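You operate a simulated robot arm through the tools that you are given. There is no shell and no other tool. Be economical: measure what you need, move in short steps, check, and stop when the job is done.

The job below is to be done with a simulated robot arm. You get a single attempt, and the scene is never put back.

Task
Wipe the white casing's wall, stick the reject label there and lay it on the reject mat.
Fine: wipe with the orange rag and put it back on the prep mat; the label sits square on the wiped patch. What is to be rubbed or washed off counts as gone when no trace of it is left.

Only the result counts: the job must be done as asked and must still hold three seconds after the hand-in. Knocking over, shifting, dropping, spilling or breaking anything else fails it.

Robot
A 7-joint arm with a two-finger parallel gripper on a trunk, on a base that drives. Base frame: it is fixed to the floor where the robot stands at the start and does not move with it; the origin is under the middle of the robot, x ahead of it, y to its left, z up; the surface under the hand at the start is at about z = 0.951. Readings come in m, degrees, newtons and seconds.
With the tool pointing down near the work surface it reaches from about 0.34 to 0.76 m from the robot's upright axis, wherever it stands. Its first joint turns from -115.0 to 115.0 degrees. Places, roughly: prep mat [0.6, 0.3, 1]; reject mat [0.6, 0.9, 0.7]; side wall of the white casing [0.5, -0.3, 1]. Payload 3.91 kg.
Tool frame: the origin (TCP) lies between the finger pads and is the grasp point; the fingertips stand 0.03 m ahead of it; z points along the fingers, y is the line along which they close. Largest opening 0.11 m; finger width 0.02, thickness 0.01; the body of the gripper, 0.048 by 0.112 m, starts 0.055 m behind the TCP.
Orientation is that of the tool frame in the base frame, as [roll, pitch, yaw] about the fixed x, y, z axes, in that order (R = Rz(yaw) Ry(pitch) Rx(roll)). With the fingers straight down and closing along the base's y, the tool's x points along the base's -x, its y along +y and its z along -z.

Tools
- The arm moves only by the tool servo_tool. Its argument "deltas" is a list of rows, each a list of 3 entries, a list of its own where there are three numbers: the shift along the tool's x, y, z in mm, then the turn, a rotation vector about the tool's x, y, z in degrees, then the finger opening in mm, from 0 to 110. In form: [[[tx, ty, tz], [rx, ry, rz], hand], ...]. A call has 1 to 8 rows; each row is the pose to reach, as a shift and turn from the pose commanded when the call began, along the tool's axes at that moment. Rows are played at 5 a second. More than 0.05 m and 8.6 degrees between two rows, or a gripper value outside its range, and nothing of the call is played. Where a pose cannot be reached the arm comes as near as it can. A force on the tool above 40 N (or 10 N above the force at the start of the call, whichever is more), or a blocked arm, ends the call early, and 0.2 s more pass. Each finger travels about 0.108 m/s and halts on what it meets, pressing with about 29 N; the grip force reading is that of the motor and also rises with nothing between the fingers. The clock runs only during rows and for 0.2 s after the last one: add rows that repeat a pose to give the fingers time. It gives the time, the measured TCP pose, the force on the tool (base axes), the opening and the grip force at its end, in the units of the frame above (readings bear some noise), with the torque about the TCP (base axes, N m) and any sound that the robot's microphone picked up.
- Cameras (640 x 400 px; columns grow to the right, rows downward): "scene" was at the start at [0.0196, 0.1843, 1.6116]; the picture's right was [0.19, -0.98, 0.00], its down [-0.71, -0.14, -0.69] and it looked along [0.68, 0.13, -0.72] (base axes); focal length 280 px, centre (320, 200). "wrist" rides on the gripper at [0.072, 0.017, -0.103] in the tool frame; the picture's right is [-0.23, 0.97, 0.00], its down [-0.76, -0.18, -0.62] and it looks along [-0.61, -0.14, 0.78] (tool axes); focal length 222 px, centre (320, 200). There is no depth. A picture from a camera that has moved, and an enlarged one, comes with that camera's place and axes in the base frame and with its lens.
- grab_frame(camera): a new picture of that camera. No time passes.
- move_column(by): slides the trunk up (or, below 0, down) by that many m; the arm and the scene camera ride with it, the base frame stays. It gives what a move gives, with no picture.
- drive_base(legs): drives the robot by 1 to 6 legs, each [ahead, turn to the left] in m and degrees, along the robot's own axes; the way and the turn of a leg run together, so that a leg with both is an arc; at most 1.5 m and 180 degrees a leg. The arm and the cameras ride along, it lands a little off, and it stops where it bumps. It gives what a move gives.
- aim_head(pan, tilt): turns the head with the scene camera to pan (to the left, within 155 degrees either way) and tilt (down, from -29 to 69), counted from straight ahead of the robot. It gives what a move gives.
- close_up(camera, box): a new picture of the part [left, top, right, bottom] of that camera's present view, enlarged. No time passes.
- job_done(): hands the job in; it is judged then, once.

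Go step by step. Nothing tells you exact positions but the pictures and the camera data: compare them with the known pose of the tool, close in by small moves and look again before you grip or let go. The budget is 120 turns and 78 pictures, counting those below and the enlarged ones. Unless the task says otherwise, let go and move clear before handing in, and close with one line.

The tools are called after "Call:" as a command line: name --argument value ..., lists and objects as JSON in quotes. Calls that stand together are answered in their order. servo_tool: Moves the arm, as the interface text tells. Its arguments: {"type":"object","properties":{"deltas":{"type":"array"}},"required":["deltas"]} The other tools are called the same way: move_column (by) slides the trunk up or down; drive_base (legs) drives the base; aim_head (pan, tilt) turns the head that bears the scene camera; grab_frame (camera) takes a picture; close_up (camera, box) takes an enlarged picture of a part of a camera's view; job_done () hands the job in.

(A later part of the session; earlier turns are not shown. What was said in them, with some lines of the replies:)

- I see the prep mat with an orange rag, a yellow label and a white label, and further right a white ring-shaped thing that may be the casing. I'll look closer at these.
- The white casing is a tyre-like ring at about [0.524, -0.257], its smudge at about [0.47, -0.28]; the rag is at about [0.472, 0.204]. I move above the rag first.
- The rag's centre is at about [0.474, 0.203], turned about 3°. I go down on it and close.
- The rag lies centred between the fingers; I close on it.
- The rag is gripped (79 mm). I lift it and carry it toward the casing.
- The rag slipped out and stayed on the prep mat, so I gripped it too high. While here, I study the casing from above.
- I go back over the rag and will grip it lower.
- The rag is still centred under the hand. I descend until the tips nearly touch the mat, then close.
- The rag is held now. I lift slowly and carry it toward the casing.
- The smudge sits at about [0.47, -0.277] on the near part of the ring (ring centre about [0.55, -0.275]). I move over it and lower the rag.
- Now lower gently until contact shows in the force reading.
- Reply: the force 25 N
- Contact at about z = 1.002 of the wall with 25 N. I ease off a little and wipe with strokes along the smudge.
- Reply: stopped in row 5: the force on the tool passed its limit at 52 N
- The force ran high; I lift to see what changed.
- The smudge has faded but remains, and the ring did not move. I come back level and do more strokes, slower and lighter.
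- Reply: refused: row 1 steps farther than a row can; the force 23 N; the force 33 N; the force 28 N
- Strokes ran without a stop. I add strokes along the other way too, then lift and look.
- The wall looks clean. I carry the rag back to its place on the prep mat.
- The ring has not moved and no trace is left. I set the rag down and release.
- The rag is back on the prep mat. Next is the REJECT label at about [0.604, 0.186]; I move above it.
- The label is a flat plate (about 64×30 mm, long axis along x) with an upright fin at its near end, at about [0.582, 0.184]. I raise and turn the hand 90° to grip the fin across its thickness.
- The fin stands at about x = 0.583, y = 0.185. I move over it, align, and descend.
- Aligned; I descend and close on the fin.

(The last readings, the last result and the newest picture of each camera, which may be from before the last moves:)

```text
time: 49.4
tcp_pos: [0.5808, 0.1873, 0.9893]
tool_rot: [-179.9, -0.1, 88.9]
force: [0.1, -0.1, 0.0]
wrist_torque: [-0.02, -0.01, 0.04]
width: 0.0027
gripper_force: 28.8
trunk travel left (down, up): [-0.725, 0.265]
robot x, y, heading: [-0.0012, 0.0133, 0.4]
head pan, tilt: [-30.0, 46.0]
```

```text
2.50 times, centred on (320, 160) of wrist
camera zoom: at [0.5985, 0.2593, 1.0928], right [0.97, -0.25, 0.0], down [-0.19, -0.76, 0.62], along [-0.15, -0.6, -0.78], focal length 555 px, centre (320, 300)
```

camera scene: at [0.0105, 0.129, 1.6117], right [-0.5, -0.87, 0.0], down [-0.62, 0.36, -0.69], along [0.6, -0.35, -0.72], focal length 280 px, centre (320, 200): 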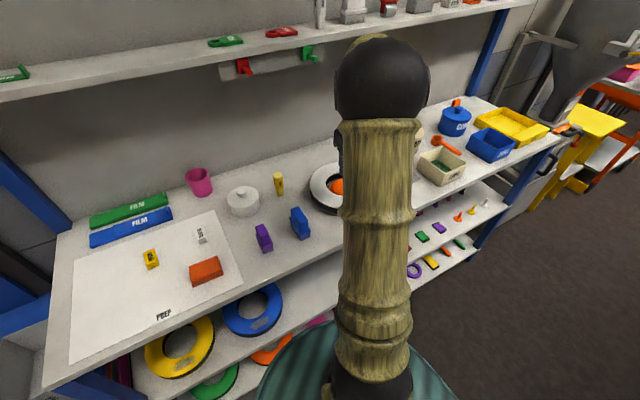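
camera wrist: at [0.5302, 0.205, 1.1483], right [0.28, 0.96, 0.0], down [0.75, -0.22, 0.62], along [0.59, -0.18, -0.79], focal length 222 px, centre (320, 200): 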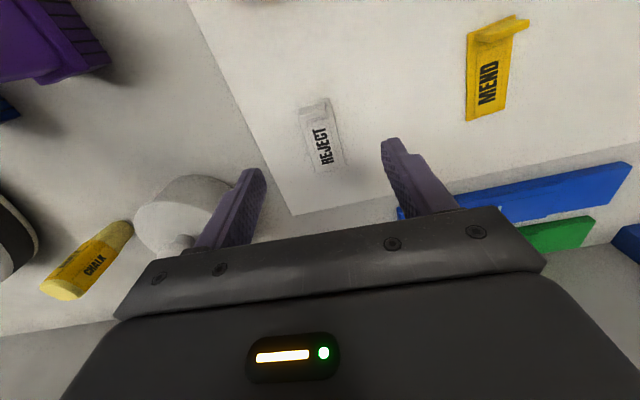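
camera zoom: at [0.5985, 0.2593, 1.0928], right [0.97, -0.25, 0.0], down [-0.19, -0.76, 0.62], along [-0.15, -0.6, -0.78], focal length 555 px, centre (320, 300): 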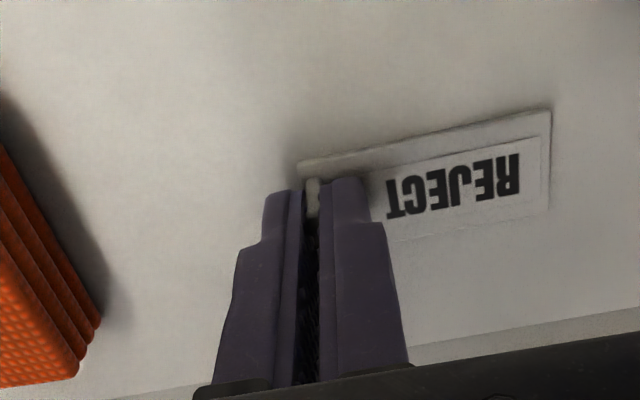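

The fingers halted at 2.7 mm, presumably on the fin. I lift a little and check.

Call:
servo_tool --deltas '[[[0, 0, -8], [0, 0, 0], 0], [[0, 0, -20], [0, 0, 0], 0], [[0, 0, -40], [0, 0, 0], 0], [[0, 0, -60], [0, 0, 0], 0], [[0, 0, -60], [0, 0, 0], 0]]'

Call:
close_up --camera "wrist" --box '[200, 80, 440, 240]'

```text
time: 50.6
tcp_pos: [0.5794, 0.1854, 1.0491]
tool_rot: [-180.0, 0.0, 89.0]
force: [0.3, 0.2, 0.2]
wrist_torque: [-0.01, 0.0, -0.02]
width: 0.0027
gripper_force: 29.0
trunk travel left (down, up): [-0.725, 0.265]
robot x, y, heading: [0.0021, 0.0187, 0.1]
head pan, tilt: [-30.0, 46.0]
```

```text
2.50 times, centred on (320, 160) of wrist
camera zoom: at [0.5973, 0.2586, 1.1537], right [0.97, -0.25, 0.0], down [-0.19, -0.76, 0.62], along [-0.15, -0.6, -0.78], focal length 555 px, centre (320, 300)
```

zoom: 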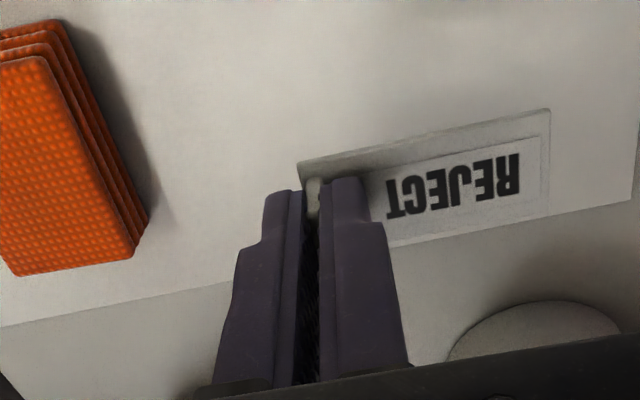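

The label is held firmly and level. I lift it and carry it toward the casing while turning the hand back, so that its long side follows the patch.

Call:
servo_tool --deltas '[[[0, 0, -35], [0, 0, 0], 0], [[0, 0, -70], [0, 0, 0], 0], [[-36, -7, -80], [0, 0, -8], 0], [[-72, -14, -80], [0, 0, -16], 0], [[-108, -21, -80], [0, 0, -24], 0], [[-144, -28, -80], [0, 0, -32], 0], [[-180, -35, -80], [0, 0, -40], 0], [[-216, -42, -80], [0, 0, -48], 0]]'

```text
time: 52.4
tcp_pos: [0.5319, -0.0293, 1.128]
tool_rot: [179.9, 0.0, 137.0]
force: [-0.9, -0.1, 0.0]
wrist_torque: [-0.02, 0.0, 0.05]
width: 0.0026
gripper_force: 29.4
trunk travel left (down, up): [-0.725, 0.265]
robot x, y, heading: [0.0022, 0.0137, 0.1]
head pan, tilt: [-30.0, 46.0]
```

Call:
servo_tool --deltas '[[[-18, -31, 0], [0, 0, -6], 0], [[-36, -62, 0], [0, 0, -12], 0], [[-54, -93, 0], [0, 0, -18], 0], [[-72, -124, 0], [0, 0, -24], 0], [[-90, -154, 0], [0, 0, -30], 0], [[-108, -185, 0], [0, 0, -36], 0], [[-126, -216, 0], [0, 0, -42], 0], [[-144, -246, 0], [0, 0, -47.5], 0]]'

Call:
grab_frame --camera "wrist"

Call:
grab_frame --camera "scene"

```text
time: 54.2
tcp_pos: [0.4695, -0.3092, 1.1278]
tool_rot: [179.9, 0.1, -175.5]
force: [1.2, 0.6, -0.3]
wrist_torque: [-0.01, 0.01, 0.0]
width: 0.0029
gripper_force: 29.3
trunk travel left (down, up): [-0.725, 0.265]
robot x, y, heading: [0.0001, 0.0151, 0.3]
head pan, tilt: [-30.0, 46.0]
```

```text
44 pictures are left
camera wrist: at [0.395, -0.2967, 1.2321], right [0.15, 0.99, 0.0], down [0.77, -0.12, 0.62], along [0.62, -0.09, -0.78], focal length 222 px, centre (320, 200)
```

wrist: 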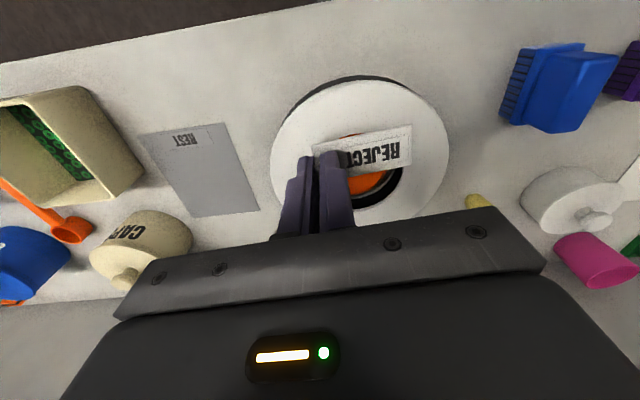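

```text
43 pictures are left
camera scene: at [0.0101, 0.1279, 1.6118], right [-0.5, -0.87, 0.0], down [-0.62, 0.36, -0.69], along [0.6, -0.34, -0.72], focal length 280 px, centre (320, 200)
```

scene: 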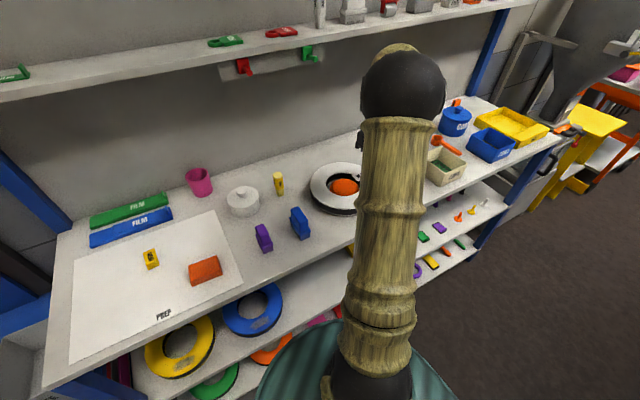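

The label hovers over the ring. I lower to about 1 cm above the wall and check.

Call:
servo_tool --deltas '[[[0, 1, 30], [0, 0, 0], 0], [[0, 1, 60], [0, 0, 0], 0], [[0, 1, 76], [0, 0, 0], 0], [[0, 1, 76], [0, 0, 0], 0]]'

Call:
close_up --camera "wrist" --box '[200, 60, 500, 250]'

```text
time: 55.2
tcp_pos: [0.4715, -0.3053, 1.0521]
tool_rot: [-179.9, -0.1, -175.6]
force: [-0.4, -0.3, 0.5]
wrist_torque: [0.01, 0.0, 0.03]
width: 0.0034
gripper_force: 28.8
trunk travel left (down, up): [-0.725, 0.265]
robot x, y, heading: [-0.0024, 0.0104, 0.1]
head pan, tilt: [-30.0, 46.0]
```

```text
2.11 times, centred on (350, 155) of wrist
camera zoom: at [0.3967, -0.2941, 1.1558], right [0.15, 0.99, 0.0], down [0.77, -0.12, 0.62], along [0.62, -0.09, -0.78], focal length 468 px, centre (257, 295)
```

zoom: 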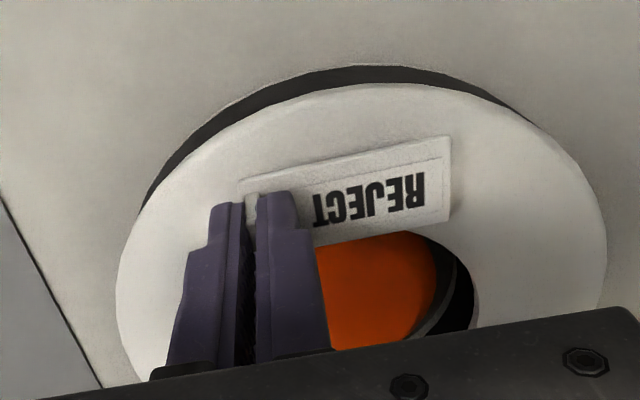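

The label's centre agrees with the patch within a millimetre or two. I correct slightly and lower until contact.

Call:
servo_tool --deltas '[[[1, -1, 4], [0, 0, 0], 0], [[1, -1, 8], [0, 0, 0], 0], [[1, -1, 10], [0, 0, 0], 0], [[1, -1, 11], [0, 0, 0], 0], [[1, -1, 12], [0, 0, 0], 0], [[1, -1, 12], [0, 0, 0], 0]]'

```text
time: 56.6
tcp_pos: [0.4707, -0.3067, 1.0406]
tool_rot: [179.9, -0.1, -175.6]
force: [0.0, 0.9, -0.8]
wrist_torque: [0.0, -0.02, 0.0]
width: 0.003
gripper_force: 28.9
trunk travel left (down, up): [-0.725, 0.265]
robot x, y, heading: [-0.0001, 0.0152, 0.3]
head pan, tilt: [-30.0, 46.0]
```

Call:
close_up --camera "wrist" --box '[200, 60, 500, 250]'

Call:
servo_tool --deltas '[[[0, 0, 1], [0, 0, 0], 0], [[0, 0, 2], [0, 0, 0], 0], [[0, 0, 3], [0, 0, 0], 0], [[0, 0, 3], [0, 0, 0], 0]]'

```text
2.11 times, centred on (350, 155) of wrist
camera zoom: at [0.3964, -0.2954, 1.1445], right [0.15, 0.99, 0.0], down [0.77, -0.12, 0.62], along [0.62, -0.09, -0.78], focal length 468 px, centre (257, 295)
```

zoom: 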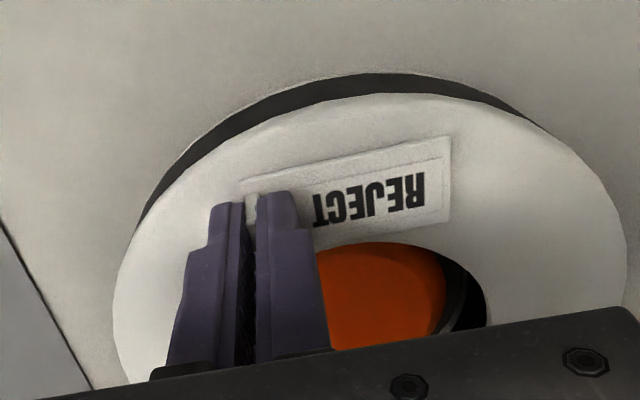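

```text
time: 57.6
tcp_pos: [0.4705, -0.3075, 1.0385]
tool_rot: [-179.9, 0.1, -175.6]
force: [0.5, 0.3, 6.8]
wrist_torque: [0.09, -0.01, 0.0]
width: 0.0029
gripper_force: 28.7
trunk travel left (down, up): [-0.725, 0.265]
robot x, y, heading: [-0.0013, 0.0181, 0.2]
head pan, tilt: [-30.0, 46.0]
```

Contact at 7 N. I press a bit more to make the label stick.

Call:
servo_tool --deltas '[[[0, 0, 1], [0, 0, 0], 0], [[0, 0, 2], [0, 0, 0], 0], [[0, 0, 2], [0, 0, 0], 0], [[0, 0, 2], [0, 0, 0], 0], [[0, 0, 2], [0, 0, 0], 0]]'

```text
time: 58.8
tcp_pos: [0.47, -0.3071, 1.0376]
tool_rot: [-179.9, 0.2, -175.6]
force: [5.1, -4.0, 25.0]
wrist_torque: [-0.05, -0.16, -0.07]
width: 0.0029
gripper_force: 29.1
trunk travel left (down, up): [-0.725, 0.265]
robot x, y, heading: [-0.0009, 0.0157, 0.1]
head pan, tilt: [-30.0, 46.0]
```

Pressed at 25 N. I release the fin and back off straight up to check.

Call:
servo_tool --deltas '[[[0, 0, -2], [0, 0, 0], 0], [[0, 0, -2], [0, 0, 0], 10], [[0, 0, -2], [0, 0, 0], 25], [[0, 0, -2], [0, 0, 0], 25], [[0, 0, -20], [0, 0, 0], 25], [[0, 0, -50], [0, 0, 0], 25], [[0, 0, -90], [0, 0, 0], 40], [[0, 0, -90], [0, 0, 0], 50]]'

Call:
close_up --camera "wrist" --box '[200, 60, 500, 250]'

```text
time: 60.6
tcp_pos: [0.4696, -0.307, 1.1241]
tool_rot: [179.9, 0.1, -175.6]
force: [-0.4, 0.1, -0.4]
wrist_torque: [0.0, -0.02, -0.03]
width: 0.0497
gripper_force: 0.1
trunk travel left (down, up): [-0.725, 0.265]
robot x, y, heading: [-0.0006, 0.0202, 0.1]
head pan, tilt: [-30.0, 46.0]
```

```text
2.11 times, centred on (350, 155) of wrist
camera zoom: at [0.3955, -0.2968, 1.2288], right [0.15, 0.99, 0.0], down [0.77, -0.12, 0.62], along [0.62, -0.09, -0.78], focal length 468 px, centre (257, 295)
```

zoom: 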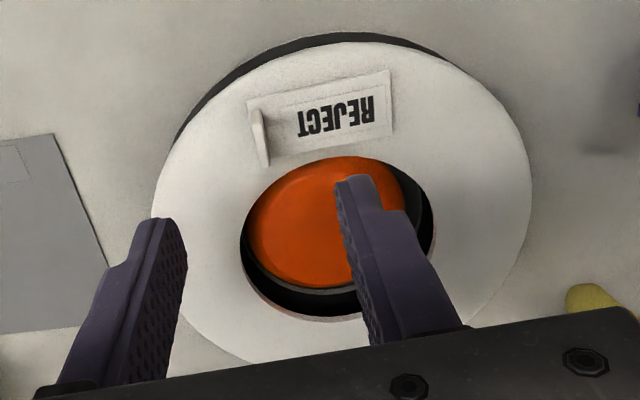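

The label sits well. Now I study the ring, its hole and the orange thing inside, to choose a grip.

Call:
servo_tool --deltas '[[[60, -20, -30], [0, 0, 0], 80], [[60, -20, -30], [0, 0, 0], 110]]'

Call:
close_up --camera "wrist" --box '[240, 100, 460, 240]'

Call:
close_up --camera "scene" --box '[300, 150, 390, 220]'

```text
refused: row 1 steps farther than a row can; nothing moved
```

```text
2.86 times, centred on (350, 170) of wrist
camera zoom: at [0.3955, -0.2968, 1.2288], right [0.15, 0.99, 0.0], down [0.77, -0.12, 0.62], along [0.62, -0.09, -0.78], focal length 635 px, centre (234, 286)
```

zoom: 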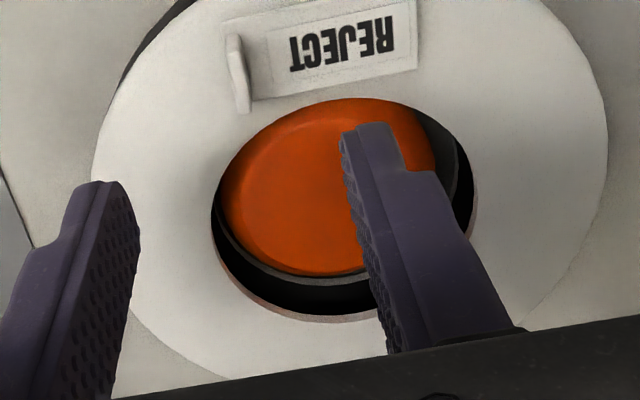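

```text
5.71 times, centred on (345, 185) of scene
camera zoom: at [0.0106, 0.1286, 1.6117], right [-0.5, -0.87, 0.0], down [-0.62, 0.36, -0.69], along [0.6, -0.34, -0.72], focal length 1602 px, centre (177, 286)
```

zoom: 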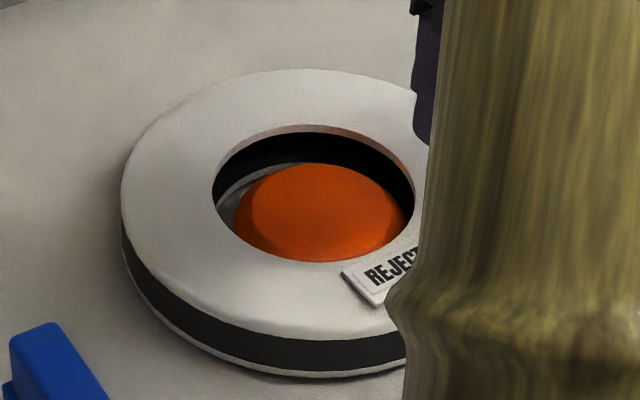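

I tilt the hand to look straight down into the hole.

Call:
servo_tool --deltas '[[[0, 0, -40], [0, 0, 0], 50], [[-25, 4, -60], [0, 8, 0], 50], [[-50, 8, -60], [0, 16, 0], 50], [[-75, 13, -60], [0, 24, 0], 50], [[-100, 18, -60], [0, 32, 0], 50], [[-125, 22, -60], [0, 38, 0], 50], [[-125, 22, -60], [0, 38, 0], 50]]'

Call:
grab_frame --camera "wrist"

```text
time: 62.2
tcp_pos: [0.5284, -0.257, 1.1868]
tool_rot: [-178.7, -35.4, -174.3]
force: [0.1, 0.4, -0.2]
wrist_torque: [0.01, 0.0, 0.0]
width: 0.0503
gripper_force: 0.0
out of reach, approached as far as the arm can: row 5, 6, 7
trunk travel left (down, up): [-0.725, 0.265]
robot x, y, heading: [-0.0019, 0.0134, 0.3]
head pan, tilt: [-30.0, 46.0]
```

```text
37 pictures are left
camera wrist: at [0.5273, -0.2368, 1.3135], right [0.07, 0.99, -0.15], down [1.0, -0.06, 0.07], along [0.06, -0.16, -0.99], focal length 222 px, centre (320, 200)
```

wrist: 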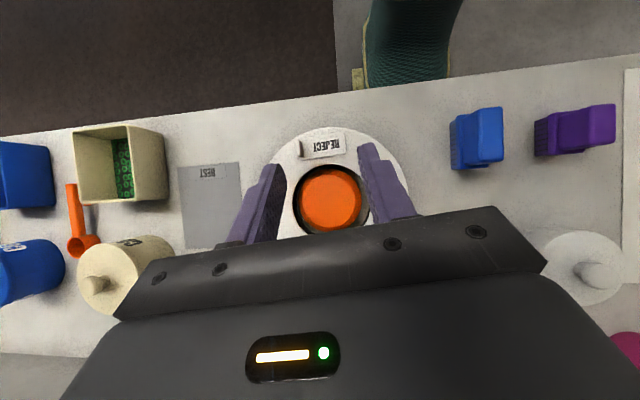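

Call:
close_up --camera "wrist" --box '[250, 115, 410, 245]'

```text
3.08 times, centred on (330, 180) of wrist
camera zoom: at [0.5273, -0.2368, 1.3135], right [0.07, 0.99, -0.15], down [1.0, -0.06, 0.07], along [0.06, -0.16, -0.99], focal length 684 px, centre (289, 262)
```

zoom: 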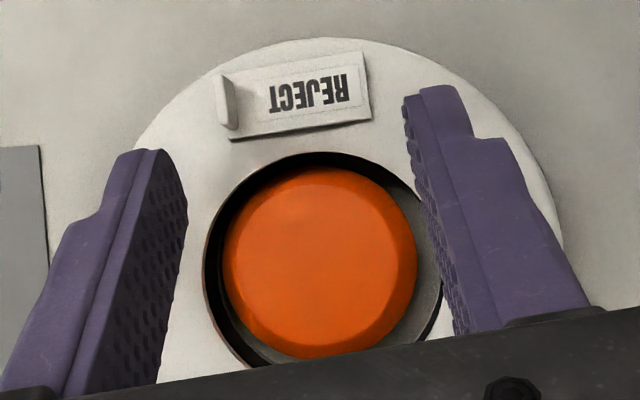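

The orange piece fills most of the hole; I estimate its top at about z 0.985 and radius about 0.047, leaving the widest gap (~12 mm) on the +y side. I return the tool to vertical and then go over the ring's +y side.

Call:
servo_tool --deltas '[[[0, 0, 0], [0, -8, 0], 50], [[0, 0, 0], [0, -16, 0], 50], [[0, 0, 0], [0, -24, 0], 50], [[0, 0, 0], [0, -32, 0], 50], [[0, 0, 0], [0, -35.4, 0], 60], [[0, 0, 0], [0, -35.4, 0], 64]]'

```text
time: 63.6
tcp_pos: [0.5396, -0.2535, 1.1832]
tool_rot: [-178.9, -0.4, -173.5]
force: [0.2, -0.1, -0.8]
wrist_torque: [-0.03, 0.0, -0.01]
width: 0.0644
gripper_force: 0.0
trunk travel left (down, up): [-0.725, 0.265]
robot x, y, heading: [0.0001, 0.0176, 0.4]
head pan, tilt: [-30.0, 46.0]
```

Call:
servo_tool --deltas '[[[-10, 32, 20], [-0.5, -0.2, 3], 64], [[-20, 64, 40], [-1.1, -0.4, 6.5], 64], [[-20, 64, 70], [-1.1, -0.4, 6.5], 64], [[-20, 64, 100], [-1.1, -0.4, 6.5], 64], [[-20, 64, 120], [-1.1, -0.4, 6.5], 64], [[-20, 64, 120], [-1.1, -0.4, 6.5], 64]]'

Call:
close_up --camera "wrist" --box '[160, 70, 460, 250]'

Call:
close_up --camera "scene" --box '[290, 140, 400, 220]'

```text
time: 65.0
tcp_pos: [0.5507, -0.1916, 1.0613]
tool_rot: [180.0, -0.1, -179.9]
force: [0.2, 0.5, 0.1]
wrist_torque: [0.02, 0.02, -0.04]
width: 0.0642
gripper_force: 0.1
trunk travel left (down, up): [-0.725, 0.265]
robot x, y, heading: [0.0014, 0.0142, 0.1]
head pan, tilt: [-30.0, 46.0]
```

```text
2.13 times, centred on (310, 160) of wrist
camera zoom: at [0.4766, -0.1744, 1.1657], right [0.23, 0.97, 0.0], down [0.76, -0.18, 0.62], along [0.61, -0.14, -0.78], focal length 474 px, centre (341, 285)
```

zoom: 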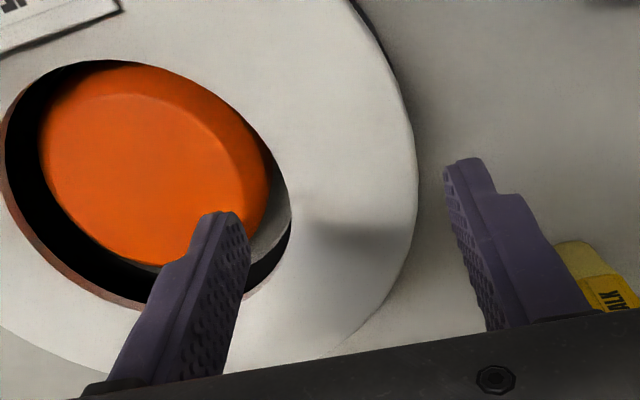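

```text
5.00 times, centred on (345, 180) of scene
camera zoom: at [0.0101, 0.1289, 1.6117], right [-0.5, -0.87, 0.0], down [-0.62, 0.36, -0.69], along [0.6, -0.34, -0.72], focal length 1401 px, centre (195, 300)
```

zoom: 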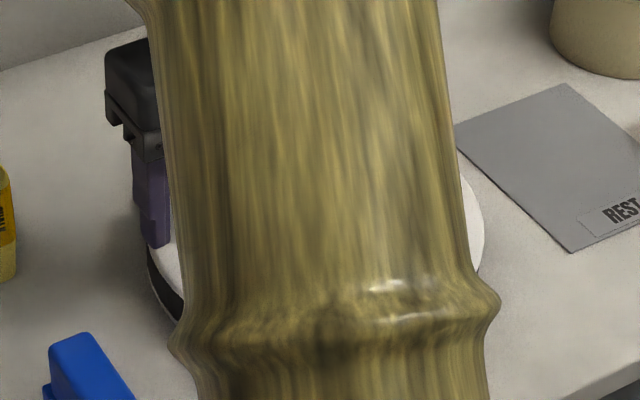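

The measured edges agree: inner edge y ≈ -0.215, outer ≈ -0.163. I shift a little and lower the fingers so that one tip enters the hole just past the lip.

Call:
servo_tool --deltas '[[[0, 3, 10], [0, 0, 0], 60], [[0, 3, 20], [0, 0, 0], 60], [[0, 3, 24], [0, 0, 0], 60], [[0, 3, 24], [0, 0, 0], 60]]'

Call:
close_up --camera "wrist" --box '[160, 70, 460, 250]'

```text
time: 66.0
tcp_pos: [0.5498, -0.188, 1.0379]
tool_rot: [180.0, -0.2, -179.9]
force: [0.2, -0.3, -0.8]
wrist_torque: [0.02, 0.01, 0.02]
width: 0.06
gripper_force: 0.1
trunk travel left (down, up): [-0.725, 0.265]
robot x, y, heading: [-0.0018, 0.0178, 0.4]
head pan, tilt: [-30.0, 46.0]
```

```text
2.13 times, centred on (310, 160) of wrist
camera zoom: at [0.4773, -0.1707, 1.142], right [0.23, 0.97, 0.0], down [0.76, -0.18, 0.62], along [0.61, -0.14, -0.78], focal length 474 px, centre (341, 285)
```

zoom: 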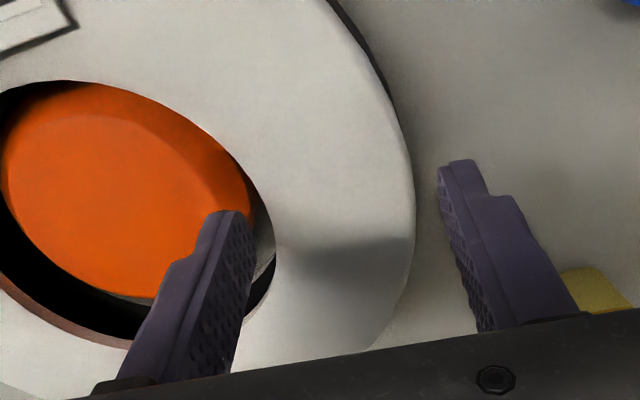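

Call:
servo_tool --deltas '[[[0, 0, 6], [0, 0, 0], 60], [[0, 0, 12], [0, 0, 0], 60], [[0, 0, 16], [0, 0, 0], 60], [[0, 0, 16], [0, 0, 0], 60]]'

Call:
close_up --camera "wrist" --box '[160, 90, 460, 270]'

```text
time: 67.0
tcp_pos: [0.5502, -0.1878, 1.0217]
tool_rot: [180.0, -0.2, -179.9]
force: [0.0, -0.3, -0.8]
wrist_torque: [0.01, -0.01, 0.0]
width: 0.0599
gripper_force: 0.1
trunk travel left (down, up): [-0.725, 0.265]
robot x, y, heading: [-0.0005, 0.0149, 0.4]
head pan, tilt: [-30.0, 46.0]
```

```text
2.13 times, centred on (310, 180) of wrist
camera zoom: at [0.4777, -0.1708, 1.1265], right [0.23, 0.97, 0.0], down [0.76, -0.18, 0.62], along [0.61, -0.14, -0.78], focal length 474 px, centre (341, 243)
```

zoom: 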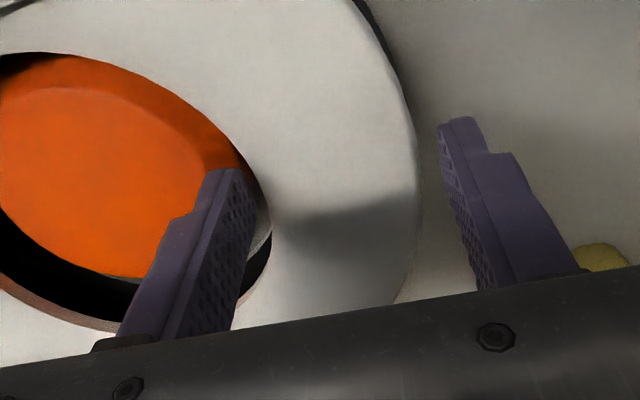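

No contact so far. A few millimetres deeper.

Call:
servo_tool --deltas '[[[0, 1, 3], [0, 0, 0], 60], [[0, 1, 6], [0, 0, 0], 60], [[0, 1, 9], [0, 0, 0], 60], [[0, 1, 9], [0, 0, 0], 60]]'

Call:
close_up --camera "wrist" --box '[160, 90, 460, 270]'

```text
time: 68.0
tcp_pos: [0.5512, -0.1853, 1.0125]
tool_rot: [-180.0, -0.1, -179.8]
force: [-0.2, 0.5, -0.1]
wrist_torque: [-0.02, 0.02, -0.03]
width: 0.0599
gripper_force: 0.0
trunk travel left (down, up): [-0.725, 0.265]
robot x, y, heading: [0.001, 0.0148, 0.5]
head pan, tilt: [-30.0, 46.0]
```

```text
2.13 times, centred on (310, 180) of wrist
camera zoom: at [0.4776, -0.1692, 1.1168], right [0.23, 0.97, 0.0], down [0.76, -0.18, 0.62], along [0.61, -0.14, -0.78], focal length 474 px, centre (341, 243)
```

zoom: 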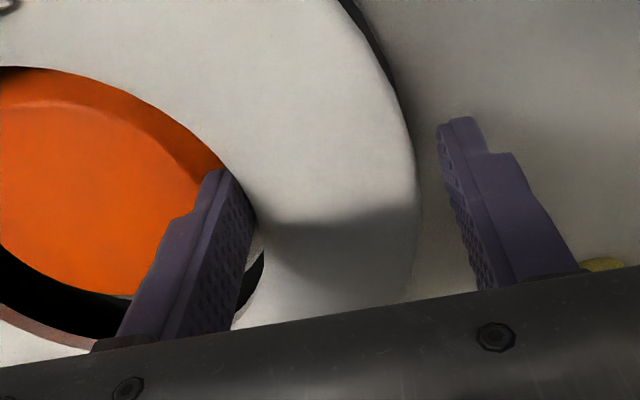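

Now I close on the ring section.

Call:
servo_tool --deltas '[[[0, -1, 9], [0, 0, 0], 56], [[0, -1, 0], [0, 0, 0], 50], [[0, -1, 0], [0, 0, 0], 40], [[0, -1, 0], [0, 0, 0], 30], [[0, -1, 0], [0, 0, 0], 20], [[0, -1, 0], [0, 0, 0], 20]]'

```text
time: 69.4
tcp_pos: [0.5513, -0.1873, 1.0125]
tool_rot: [-180.0, -0.2, -179.9]
force: [-0.5, -0.3, -0.1]
wrist_torque: [0.55, -0.03, 0.03]
width: 0.0509
gripper_force: 29.4
trunk travel left (down, up): [-0.725, 0.265]
robot x, y, heading: [0.0007, 0.018, 0.4]
head pan, tilt: [-30.0, 46.0]
```

It gripped at 51 mm. I lift slowly and look.

Call:
servo_tool --deltas '[[[0, 0, -4], [0, 0, 0], 20], [[0, 0, -8], [0, 0, 0], 20], [[0, 0, -14], [0, 0, 0], 20], [[0, 0, -20], [0, 0, 0], 20], [[0, 0, -20], [0, 0, 0], 20]]'

Call:
grab_frame --camera "wrist"

Call:
close_up --camera "scene" --box '[270, 130, 430, 230]'

```text
time: 70.6
tcp_pos: [0.5519, -0.1888, 1.033]
tool_rot: [179.9, 0.0, -179.9]
force: [0.4, -0.4, -7.5]
wrist_torque: [0.55, 0.0, 0.02]
width: 0.0508
gripper_force: 29.1
trunk travel left (down, up): [-0.725, 0.265]
robot x, y, heading: [0.0033, 0.017, 0.3]
head pan, tilt: [-30.0, 46.0]
```

```text
30 pictures are left
camera wrist: at [0.4786, -0.1714, 1.1367], right [0.23, 0.97, 0.0], down [0.76, -0.18, 0.62], along [0.61, -0.14, -0.78], focal length 222 px, centre (320, 200)
```

wrist: 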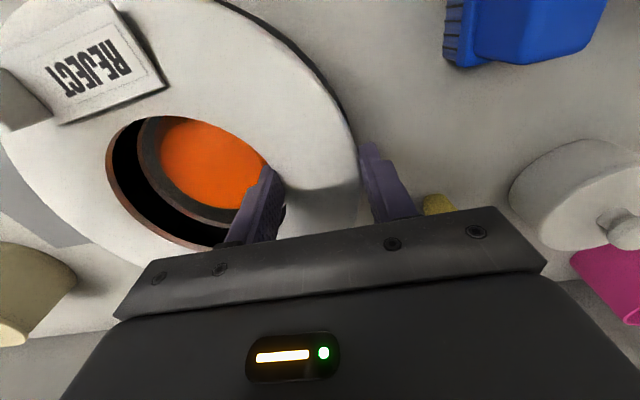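

```text
4.00 times, centred on (350, 180) of scene
camera zoom: at [0.011, 0.1284, 1.6117], right [-0.5, -0.87, 0.0], down [-0.62, 0.36, -0.69], along [0.6, -0.34, -0.72], focal length 1121 px, centre (200, 280)
```

zoom: 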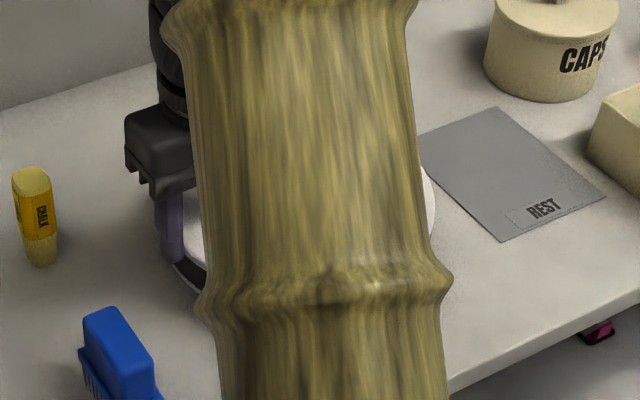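

The ring (about 7.5 N) is lifted and level, and the orange piece stays behind on the bench. I lift further, gently.

Call:
servo_tool --deltas '[[[0, 0, -6], [0, 0, 0], 20], [[0, 0, -14], [0, 0, 0], 20], [[0, 0, -24], [0, 0, 0], 20], [[0, 0, -36], [0, 0, 0], 20], [[0, 0, -48], [0, 0, 0], 20], [[0, 0, -60], [0, 0, 0], 20], [[0, 0, -68], [0, 0, 0], 20], [[0, 0, -72], [0, 0, 0], 20]]'

Call:
grab_frame --camera "wrist"

```text
time: 72.4
tcp_pos: [0.5511, -0.1892, 1.1035]
tool_rot: [-180.0, -0.2, -179.8]
force: [-0.3, 0.7, -7.7]
wrist_torque: [0.59, 0.03, 0.02]
width: 0.0508
gripper_force: 29.0
trunk travel left (down, up): [-0.725, 0.265]
robot x, y, heading: [0.0027, 0.0143, 0.1]
head pan, tilt: [-30.0, 46.0]
```

```text
28 pictures are left
camera wrist: at [0.4792, -0.1715, 1.2086], right [0.23, 0.97, 0.0], down [0.76, -0.18, 0.62], along [0.6, -0.14, -0.78], focal length 222 px, centre (320, 200)
```

wrist: 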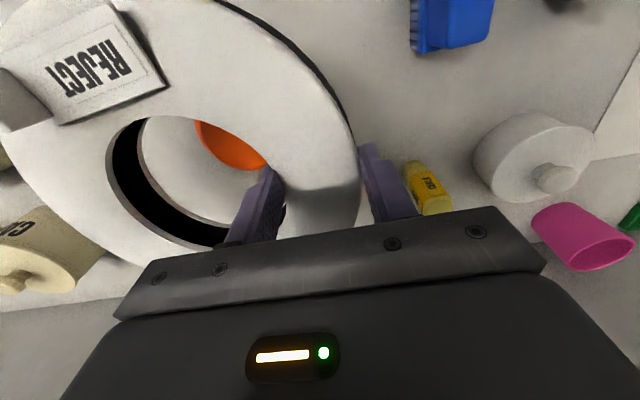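

The grip holds steady. I pull the ring in toward the robot and raise the trunk to clear everything before driving.

Call:
servo_tool --deltas '[[[6, 0, 0], [0, 0, 0], 20], [[18, 0, -4], [0, 0, 0], 20], [[32, 0, -10], [0, 0, 0], 20], [[46, 0, -16], [0, 0, 0], 20], [[60, 0, -22], [0, 0, 0], 20], [[74, 0, -26], [0, 0, 0], 20], [[86, 0, -29], [0, 0, 0], 20], [[92, 0, -30], [0, 0, 0], 20]]'

Call:
move_column --by 0.05

Call:
aim_head --pan 70 --tilt 45

Call:
grab_frame --camera "scene"

```text
time: 74.2
tcp_pos: [0.4591, -0.1876, 1.1344]
tool_rot: [179.9, -0.1, -179.8]
force: [-0.4, -0.4, -6.6]
wrist_torque: [0.57, 0.02, -0.03]
width: 0.0509
gripper_force: 28.9
trunk travel left (down, up): [-0.725, 0.265]
robot x, y, heading: [0.0001, 0.017, 0.5]
head pan, tilt: [-30.0, 46.0]
```

```text
time: 75.1
tcp_pos: [0.4601, -0.1878, 1.1859]
tool_rot: [-180.0, -0.3, -179.9]
force: [0.2, 0.5, -7.2]
wrist_torque: [0.56, 0.02, 0.0]
width: 0.051
gripper_force: 28.7
trunk travel left (down, up): [-0.775, 0.215]
robot x, y, heading: [-0.0019, 0.0157, 0.0]
head pan, tilt: [-30.0, 46.0]
```

```text
time: 76.8
tcp_pos: [0.4605, -0.1891, 1.1851]
tool_rot: [-180.0, -0.1, -180.0]
force: [-0.5, 0.8, -7.4]
wrist_torque: [0.56, 0.03, 0.0]
width: 0.0509
gripper_force: 28.9
trunk travel left (down, up): [-0.775, 0.215]
robot x, y, heading: [-0.0005, 0.0142, 0.1]
head pan, tilt: [70.0, 45.0]
```

```text
27 pictures are left
camera scene: at [-0.0315, 0.2449, 1.6631], right [0.94, -0.34, 0.0], down [-0.24, -0.67, -0.71], along [0.24, 0.67, -0.71], focal length 280 px, centre (320, 200)
```

scene: 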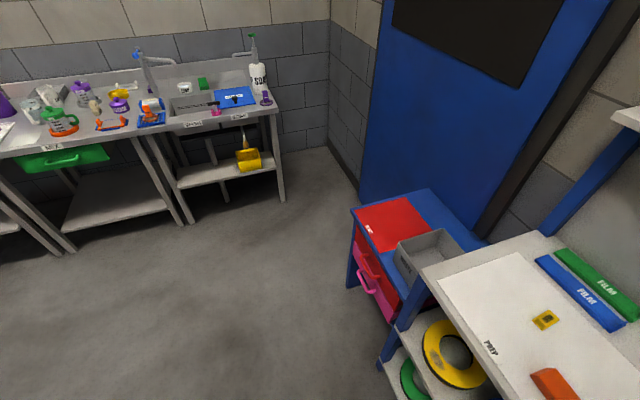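

The floor toward the reject cart is clear; the mat spans about x 0.43–0.69, y 0.79–1.02. I turn left and drive alongside.

Call:
drive_base --legs '[[0, 90]]'

```text
time: 82.9
tcp_pos: [0.1918, 0.4817, 1.1848]
tool_rot: [-179.9, 0.0, -88.3]
force: [0.2, -0.8, -6.6]
wrist_torque: [-0.01, 0.57, 0.01]
width: 0.0505
gripper_force: 28.7
trunk travel left (down, up): [-0.775, 0.215]
robot x, y, heading: [0.0022, 0.0142, 91.7]
head pan, tilt: [70.0, 45.0]
```

Call:
drive_base --legs '[[0.62, 0], [0, -66]]'

Call:
aim_head --pan 20 --tilt 50

Call:
grab_frame --camera "scene"

Call:
grab_frame --camera "wrist"

```text
time: 91.0
tcp_pos: [0.4861, 0.635, 1.1856]
tool_rot: [-180.0, -0.1, -154.8]
force: [0.2, 0.7, -6.9]
wrist_torque: [0.52, 0.21, 0.02]
width: 0.0509
gripper_force: 29.4
trunk travel left (down, up): [-0.775, 0.215]
robot x, y, heading: [-0.016, 0.6284, 25.3]
head pan, tilt: [70.0, 45.0]
```

```text
time: 92.2
tcp_pos: [0.4845, 0.6349, 1.1843]
tool_rot: [-180.0, -0.2, -154.8]
force: [-0.2, 0.5, -7.1]
wrist_torque: [0.5, 0.27, 0.0]
width: 0.0507
gripper_force: 28.9
trunk travel left (down, up): [-0.775, 0.215]
robot x, y, heading: [-0.0175, 0.6213, 25.3]
head pan, tilt: [20.0, 50.0]
```

```text
26 pictures are left
camera scene: at [-0.0819, 0.7928, 1.6562], right [0.71, -0.7, 0.0], down [-0.54, -0.54, -0.64], along [0.45, 0.46, -0.77], focal length 280 px, centre (320, 200)
```

scene: 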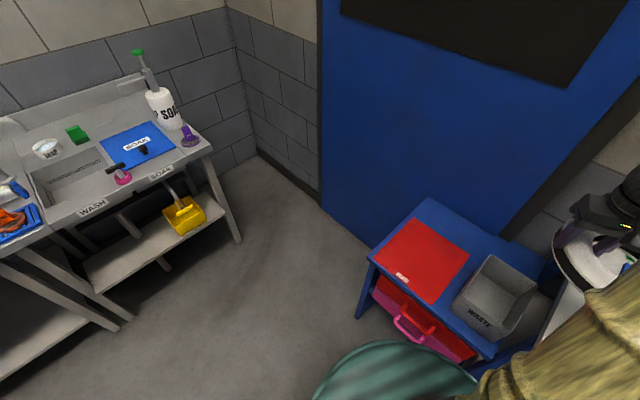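

```text
25 pictures are left
camera wrist: at [0.4117, 0.62, 1.2892], right [-0.21, 0.98, 0.0], down [0.77, 0.16, 0.62], along [0.61, 0.13, -0.78], focal length 222 px, centre (320, 200)
```

wrist: 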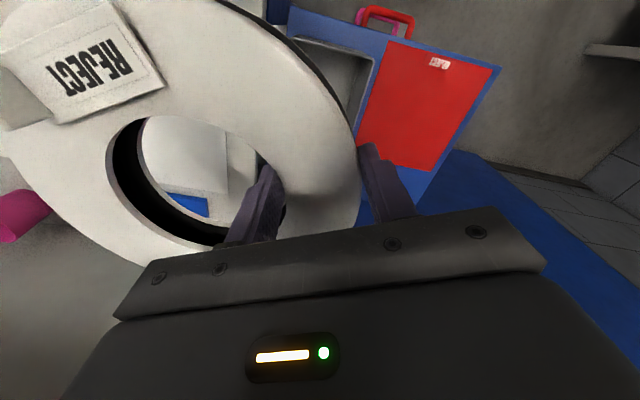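

The base is well placed. I carry the ring over the reject mat at height.

Call:
servo_tool --deltas '[[[-4, 7, 0], [0, 0, 0], 20], [[-12, 21, 0], [0, 0, 0], 20], [[-23, 41, 0], [0, 0, 0], 20], [[-36, 63, 0], [0, 0, 0], 20], [[-49, 85, 0], [0, 0, 0], 20], [[-61, 107, 0], [0, 0, 0], 20], [[-72, 126, 0], [0, 0, 0], 20], [[-80, 140, 0], [0, 0, 0], 20]]'

Call:
servo_tool --deltas '[[[-5, 8, 0], [0, 0, 0], 20], [[-14, 24, 0], [0, 0, 0], 20], [[-26, 45, 0], [0, 0, 0], 20], [[-40, 69, 0], [0, 0, 0], 20], [[-54, 94, 0], [0, 0, 0], 20], [[-68, 118, 0], [0, 0, 0], 20], [[-79, 138, 0], [0, 0, 0], 20], [[-85, 148, 0], [0, 0, 0], 20]]'

Call:
grab_frame --camera "scene"

Call:
grab_frame --camera "wrist"

```text
time: 94.0
tcp_pos: [0.4956, 0.7958, 1.1846]
tool_rot: [-180.0, -0.1, -154.7]
force: [0.4, 1.3, -7.2]
wrist_torque: [0.5, 0.22, -0.01]
width: 0.051
gripper_force: 28.9
trunk travel left (down, up): [-0.775, 0.215]
robot x, y, heading: [-0.0195, 0.622, 25.2]
head pan, tilt: [20.0, 50.0]
```

```text
time: 95.8
tcp_pos: [0.5133, 0.9672, 1.1841]
tool_rot: [-179.9, -0.2, -154.8]
force: [-0.3, 0.0, -6.1]
wrist_torque: [0.53, 0.27, 0.01]
width: 0.0512
gripper_force: 29.3
trunk travel left (down, up): [-0.775, 0.215]
robot x, y, heading: [-0.0158, 0.6216, 25.4]
head pan, tilt: [20.0, 50.0]
```

```text
24 pictures are left
camera scene: at [-0.0817, 0.7935, 1.6561], right [0.71, -0.7, 0.0], down [-0.54, -0.54, -0.64], along [0.45, 0.46, -0.77], focal length 280 px, centre (320, 200)
```

scene: 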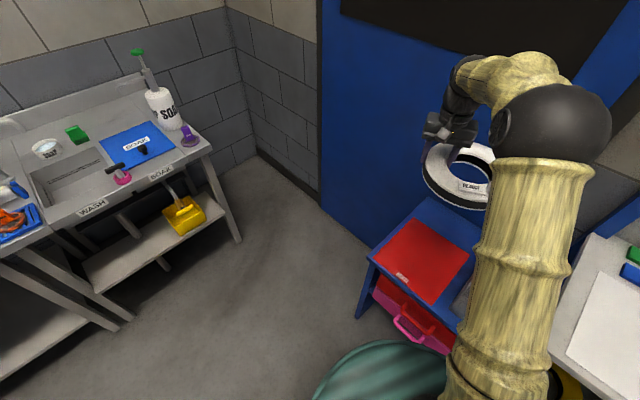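

```text
23 pictures are left
camera wrist: at [0.4395, 0.9523, 1.288], right [-0.21, 0.98, 0.0], down [0.77, 0.16, 0.62], along [0.61, 0.13, -0.78], focal length 222 px, centre (320, 200)
```

wrist: 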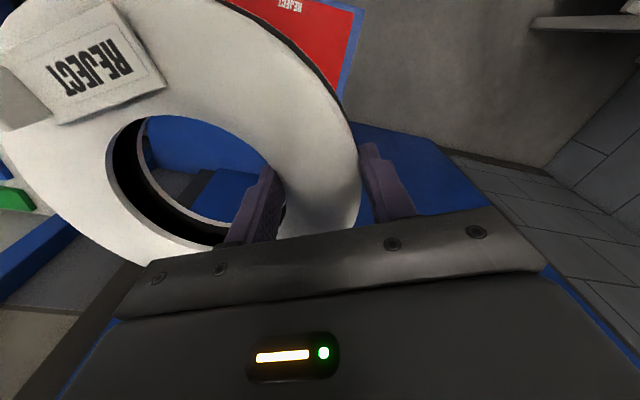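

The ring hangs over the mat area. I lower the trunk and check.

Call:
move_column --by -0.3

Call:
grab_frame --camera "scene"

Call:
grab_frame --camera "wrist"

```text
time: 98.8
tcp_pos: [0.5114, 0.9663, 0.883]
tool_rot: [180.0, -0.3, -154.8]
force: [0.0, -0.8, -5.0]
wrist_torque: [0.51, 0.24, -0.02]
width: 0.051
gripper_force: 29.0
trunk travel left (down, up): [-0.475, 0.515]
robot x, y, heading: [-0.0186, 0.624, 25.5]
head pan, tilt: [20.0, 50.0]
```

```text
22 pictures are left
camera scene: at [-0.082, 0.7931, 1.3562], right [0.71, -0.7, 0.0], down [-0.54, -0.54, -0.64], along [0.45, 0.46, -0.77], focal length 280 px, centre (320, 200)
```

scene: 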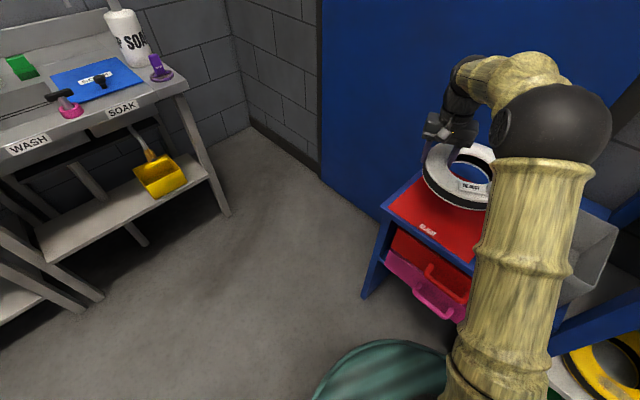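

```text
21 pictures are left
camera wrist: at [0.4392, 0.9515, 0.9881], right [-0.21, 0.98, 0.0], down [0.77, 0.16, 0.62], along [0.61, 0.13, -0.78], focal length 222 px, centre (320, 200)
```

wrist: 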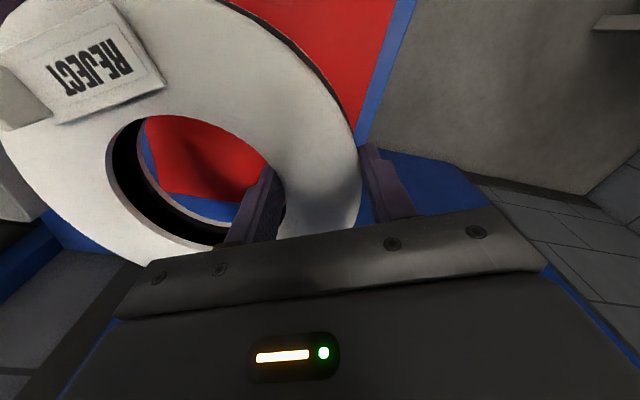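

The mat's centre comes to about [0.558, 0.885]; the ring's centre is at about [0.548, 0.891]. I correct and descend gently.

Call:
servo_tool --deltas '[[[-3, -4, 8], [0, 0, 0], 20], [[-6, -9, 22], [0, 0, 0], 20], [[-6, -9, 38], [0, 0, 0], 20], [[-6, -9, 54], [0, 0, 0], 20], [[-6, -9, 68], [0, 0, 0], 20], [[-6, -9, 80], [0, 0, 0], 20], [[-6, -9, 88], [0, 0, 0], 20], [[-6, -9, 90], [0, 0, 0], 20]]'

Call:
grab_frame --camera "scene"

Call:
grab_frame --camera "wrist"

```text
time: 100.6
tcp_pos: [0.5222, 0.961, 0.7941]
tool_rot: [-179.9, -0.2, -154.8]
force: [-0.5, 0.0, -7.5]
wrist_torque: [0.51, 0.23, 0.03]
width: 0.0506
gripper_force: 28.9
trunk travel left (down, up): [-0.475, 0.515]
robot x, y, heading: [-0.0151, 0.6237, 25.3]
head pan, tilt: [20.0, 50.0]
```

```text
20 pictures are left
camera scene: at [-0.0819, 0.7931, 1.3561], right [0.71, -0.7, 0.0], down [-0.54, -0.54, -0.64], along [0.45, 0.46, -0.77], focal length 280 px, centre (320, 200)
```

scene: 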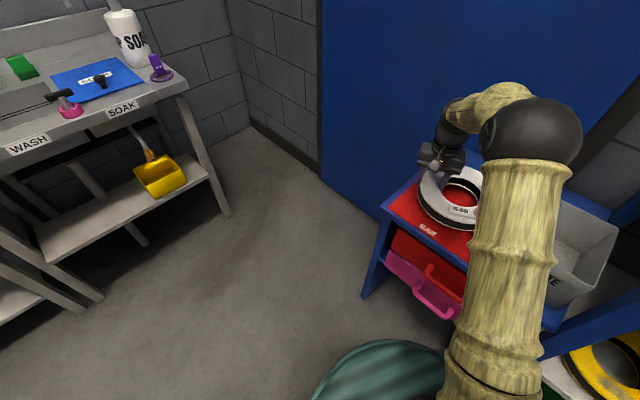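

```text
19 pictures are left
camera wrist: at [0.449, 0.9459, 0.8979], right [-0.21, 0.98, 0.0], down [0.77, 0.16, 0.62], along [0.61, 0.13, -0.78], focal length 222 px, centre (320, 200)
```

wrist: 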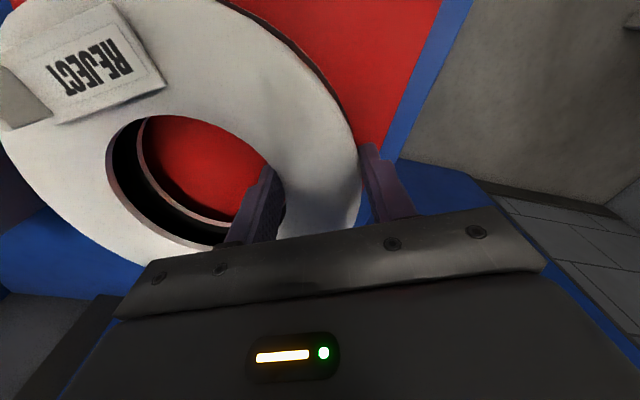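

Well centred over the mat. I go down the last bit watching the force.

Call:
servo_tool --deltas '[[[0, 0, 4], [0, 0, 0], 20], [[0, 0, 9], [0, 0, 0], 20], [[0, 0, 14], [0, 0, 0], 20], [[0, 0, 18], [0, 0, 0], 20], [[0, 0, 22], [0, 0, 0], 20], [[0, 0, 24], [0, 0, 0], 20], [[0, 0, 26], [0, 0, 0], 20], [[0, 0, 26], [0, 0, 0], 20]]'

```text
time: 101.8
tcp_pos: [0.5218, 0.9612, 0.7821]
tool_rot: [179.9, 0.6, -154.8]
force: [-9.8, -5.8, 20.3]
wrist_torque: [-0.57, 1.03, -0.02]
width: 0.0512
gripper_force: 29.2
trunk travel left (down, up): [-0.475, 0.515]
robot x, y, heading: [-0.017, 0.6275, 25.4]
head pan, tilt: [20.0, 50.0]
stopped in row 5: the force on the tool passed its limit at 44 N (the readings are from after the stop); the commanded pose is now the measured one
```

Contact at TCP z ≈ 0.782, fitting a mat at about 0.72. I check visually before letting go.

Call:
close_up --camera "scene" --box '[370, 130, 530, 260]'

Call:
grab_frame --camera "wrist"

```text
3.08 times, centred on (450, 195) of scene
camera zoom: at [-0.0852, 0.7912, 1.3563], right [0.71, -0.7, 0.0], down [-0.54, -0.54, -0.64], along [0.45, 0.46, -0.76], focal length 862 px, centre (-80, 215)
```

zoom: 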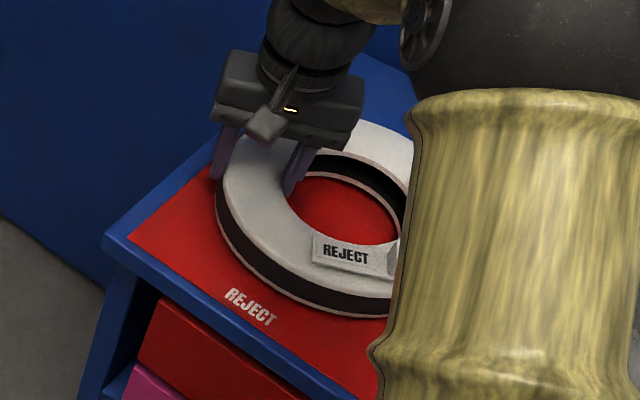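

```text
17 pictures are left
camera wrist: at [0.4466, 0.9453, 0.8851], right [-0.21, 0.98, 0.0], down [0.76, 0.16, 0.63], along [0.62, 0.13, -0.78], focal length 222 px, centre (320, 200)
```

wrist: 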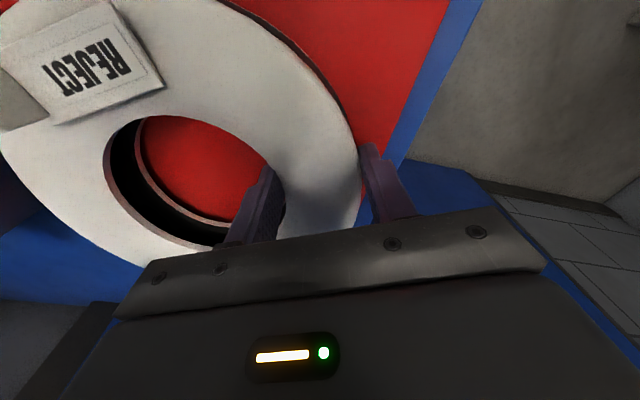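

It lies on the mat. I relax the push slightly, open, and rise.

Call:
servo_tool --deltas '[[[0, 0, -0.5], [0, 0, 0], 20], [[0, 0, -1], [0, 0, 0], 20], [[0, 0, -1], [0, 0, 0], 20]]'

Call:
servo_tool --deltas '[[[0, 0, 0], [0, 0, 0], 54], [[0, 0, 0], [0, 0, 0], 60], [[0, 0, 0], [0, 0, 0], 66], [[0, 0, 0], [0, 0, 0], 66], [[0, 0, -15], [0, 0, 0], 66], [[0, 0, -40], [0, 0, 0], 66], [[0, 0, -80], [0, 0, 0], 66], [[0, 0, -120], [0, 0, 0], 66]]'

Call:
grab_frame --camera "wrist"

```text
time: 102.6
tcp_pos: [0.5218, 0.9624, 0.7816]
tool_rot: [179.9, 0.6, -154.8]
force: [-15.4, -7.4, 17.4]
wrist_torque: [-0.26, 0.28, -0.35]
width: 0.0508
gripper_force: 28.7
trunk travel left (down, up): [-0.475, 0.515]
robot x, y, heading: [-0.0193, 0.6269, 25.3]
head pan, tilt: [20.0, 50.0]
```

```text
time: 104.4
tcp_pos: [0.5209, 0.9604, 0.9002]
tool_rot: [180.0, 0.5, -154.8]
force: [0.7, 0.4, 0.9]
wrist_torque: [-0.04, 0.01, -0.03]
width: 0.0661
gripper_force: 0.0
trunk travel left (down, up): [-0.475, 0.515]
robot x, y, heading: [-0.0186, 0.6239, 25.3]
head pan, tilt: [20.0, 50.0]
```

```text
16 pictures are left
camera wrist: at [0.4464, 0.9443, 1.0038], right [-0.21, 0.98, 0.0], down [0.76, 0.16, 0.63], along [0.62, 0.13, -0.78], focal length 222 px, centre (320, 200)
```

wrist: 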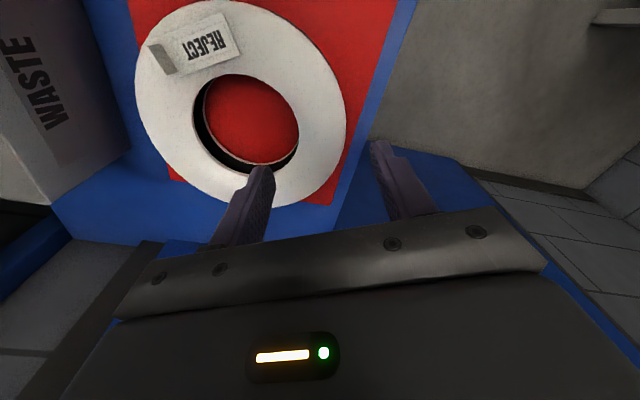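

The ring lies within the mat with the label still on. I raise the hand a bit and take a last look at ring and bench.

Call:
servo_tool --deltas '[[[10, 0, -40], [0, 0, 0], 66], [[20, 0, -80], [0, 0, 0], 66], [[20, 0, -100], [0, 0, 0], 66]]'

Call:
aim_head --pan -75 --tilt 35

Call:
grab_frame --camera "scene"

Call:
close_up --camera "wrist" --box '[100, 0, 420, 200]'

```text
time: 105.2
tcp_pos: [0.5024, 0.9522, 0.9985]
tool_rot: [179.9, 0.5, -154.7]
force: [1.3, -0.1, 0.4]
wrist_torque: [0.01, 0.0, -0.01]
width: 0.0663
gripper_force: 0.1
trunk travel left (down, up): [-0.475, 0.515]
robot x, y, heading: [-0.0158, 0.6218, 25.1]
head pan, tilt: [20.0, 50.0]
```

```text
time: 106.9
tcp_pos: [0.5026, 0.9519, 0.9978]
tool_rot: [180.0, 0.6, -154.7]
force: [0.0, -0.1, 0.1]
wrist_torque: [-0.01, -0.01, 0.0]
width: 0.0661
gripper_force: 0.0
trunk travel left (down, up): [-0.475, 0.515]
robot x, y, heading: [-0.0203, 0.6223, 25.2]
head pan, tilt: [-75.0, 35.0]
```

```text
15 pictures are left
camera scene: at [-0.0798, 0.6709, 1.3779], right [-0.76, -0.65, 0.0], down [-0.37, 0.44, -0.82], along [0.53, -0.62, -0.57], focal length 280 px, centre (320, 200)
```

scene: 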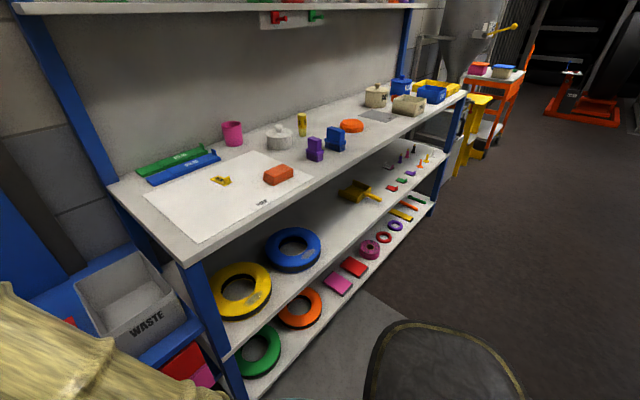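

```text
2.00 times, centred on (260, 100) of wrist
camera zoom: at [0.4282, 0.9362, 1.1012], right [-0.21, 0.98, 0.0], down [0.76, 0.16, 0.63], along [0.62, 0.13, -0.78], focal length 444 px, centre (440, 400)
```

zoom: 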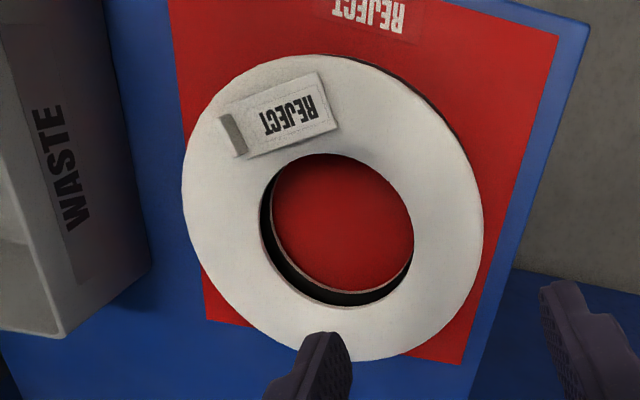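

The casing lies on the reject mat with the REJECT label on the cleaned spot. The rag is back on the prep mat, and nothing else looks disturbed, so I hand in.

Call:
job_done

```text
The job is handed in.
```

I wiped the white casing's wall clean with the orange rag, stuck the REJECT label square on the wiped patch and laid the casing on the reject mat. The rag is back on the prep mat. The last pictures show the label still on and nothing else visibly moved.
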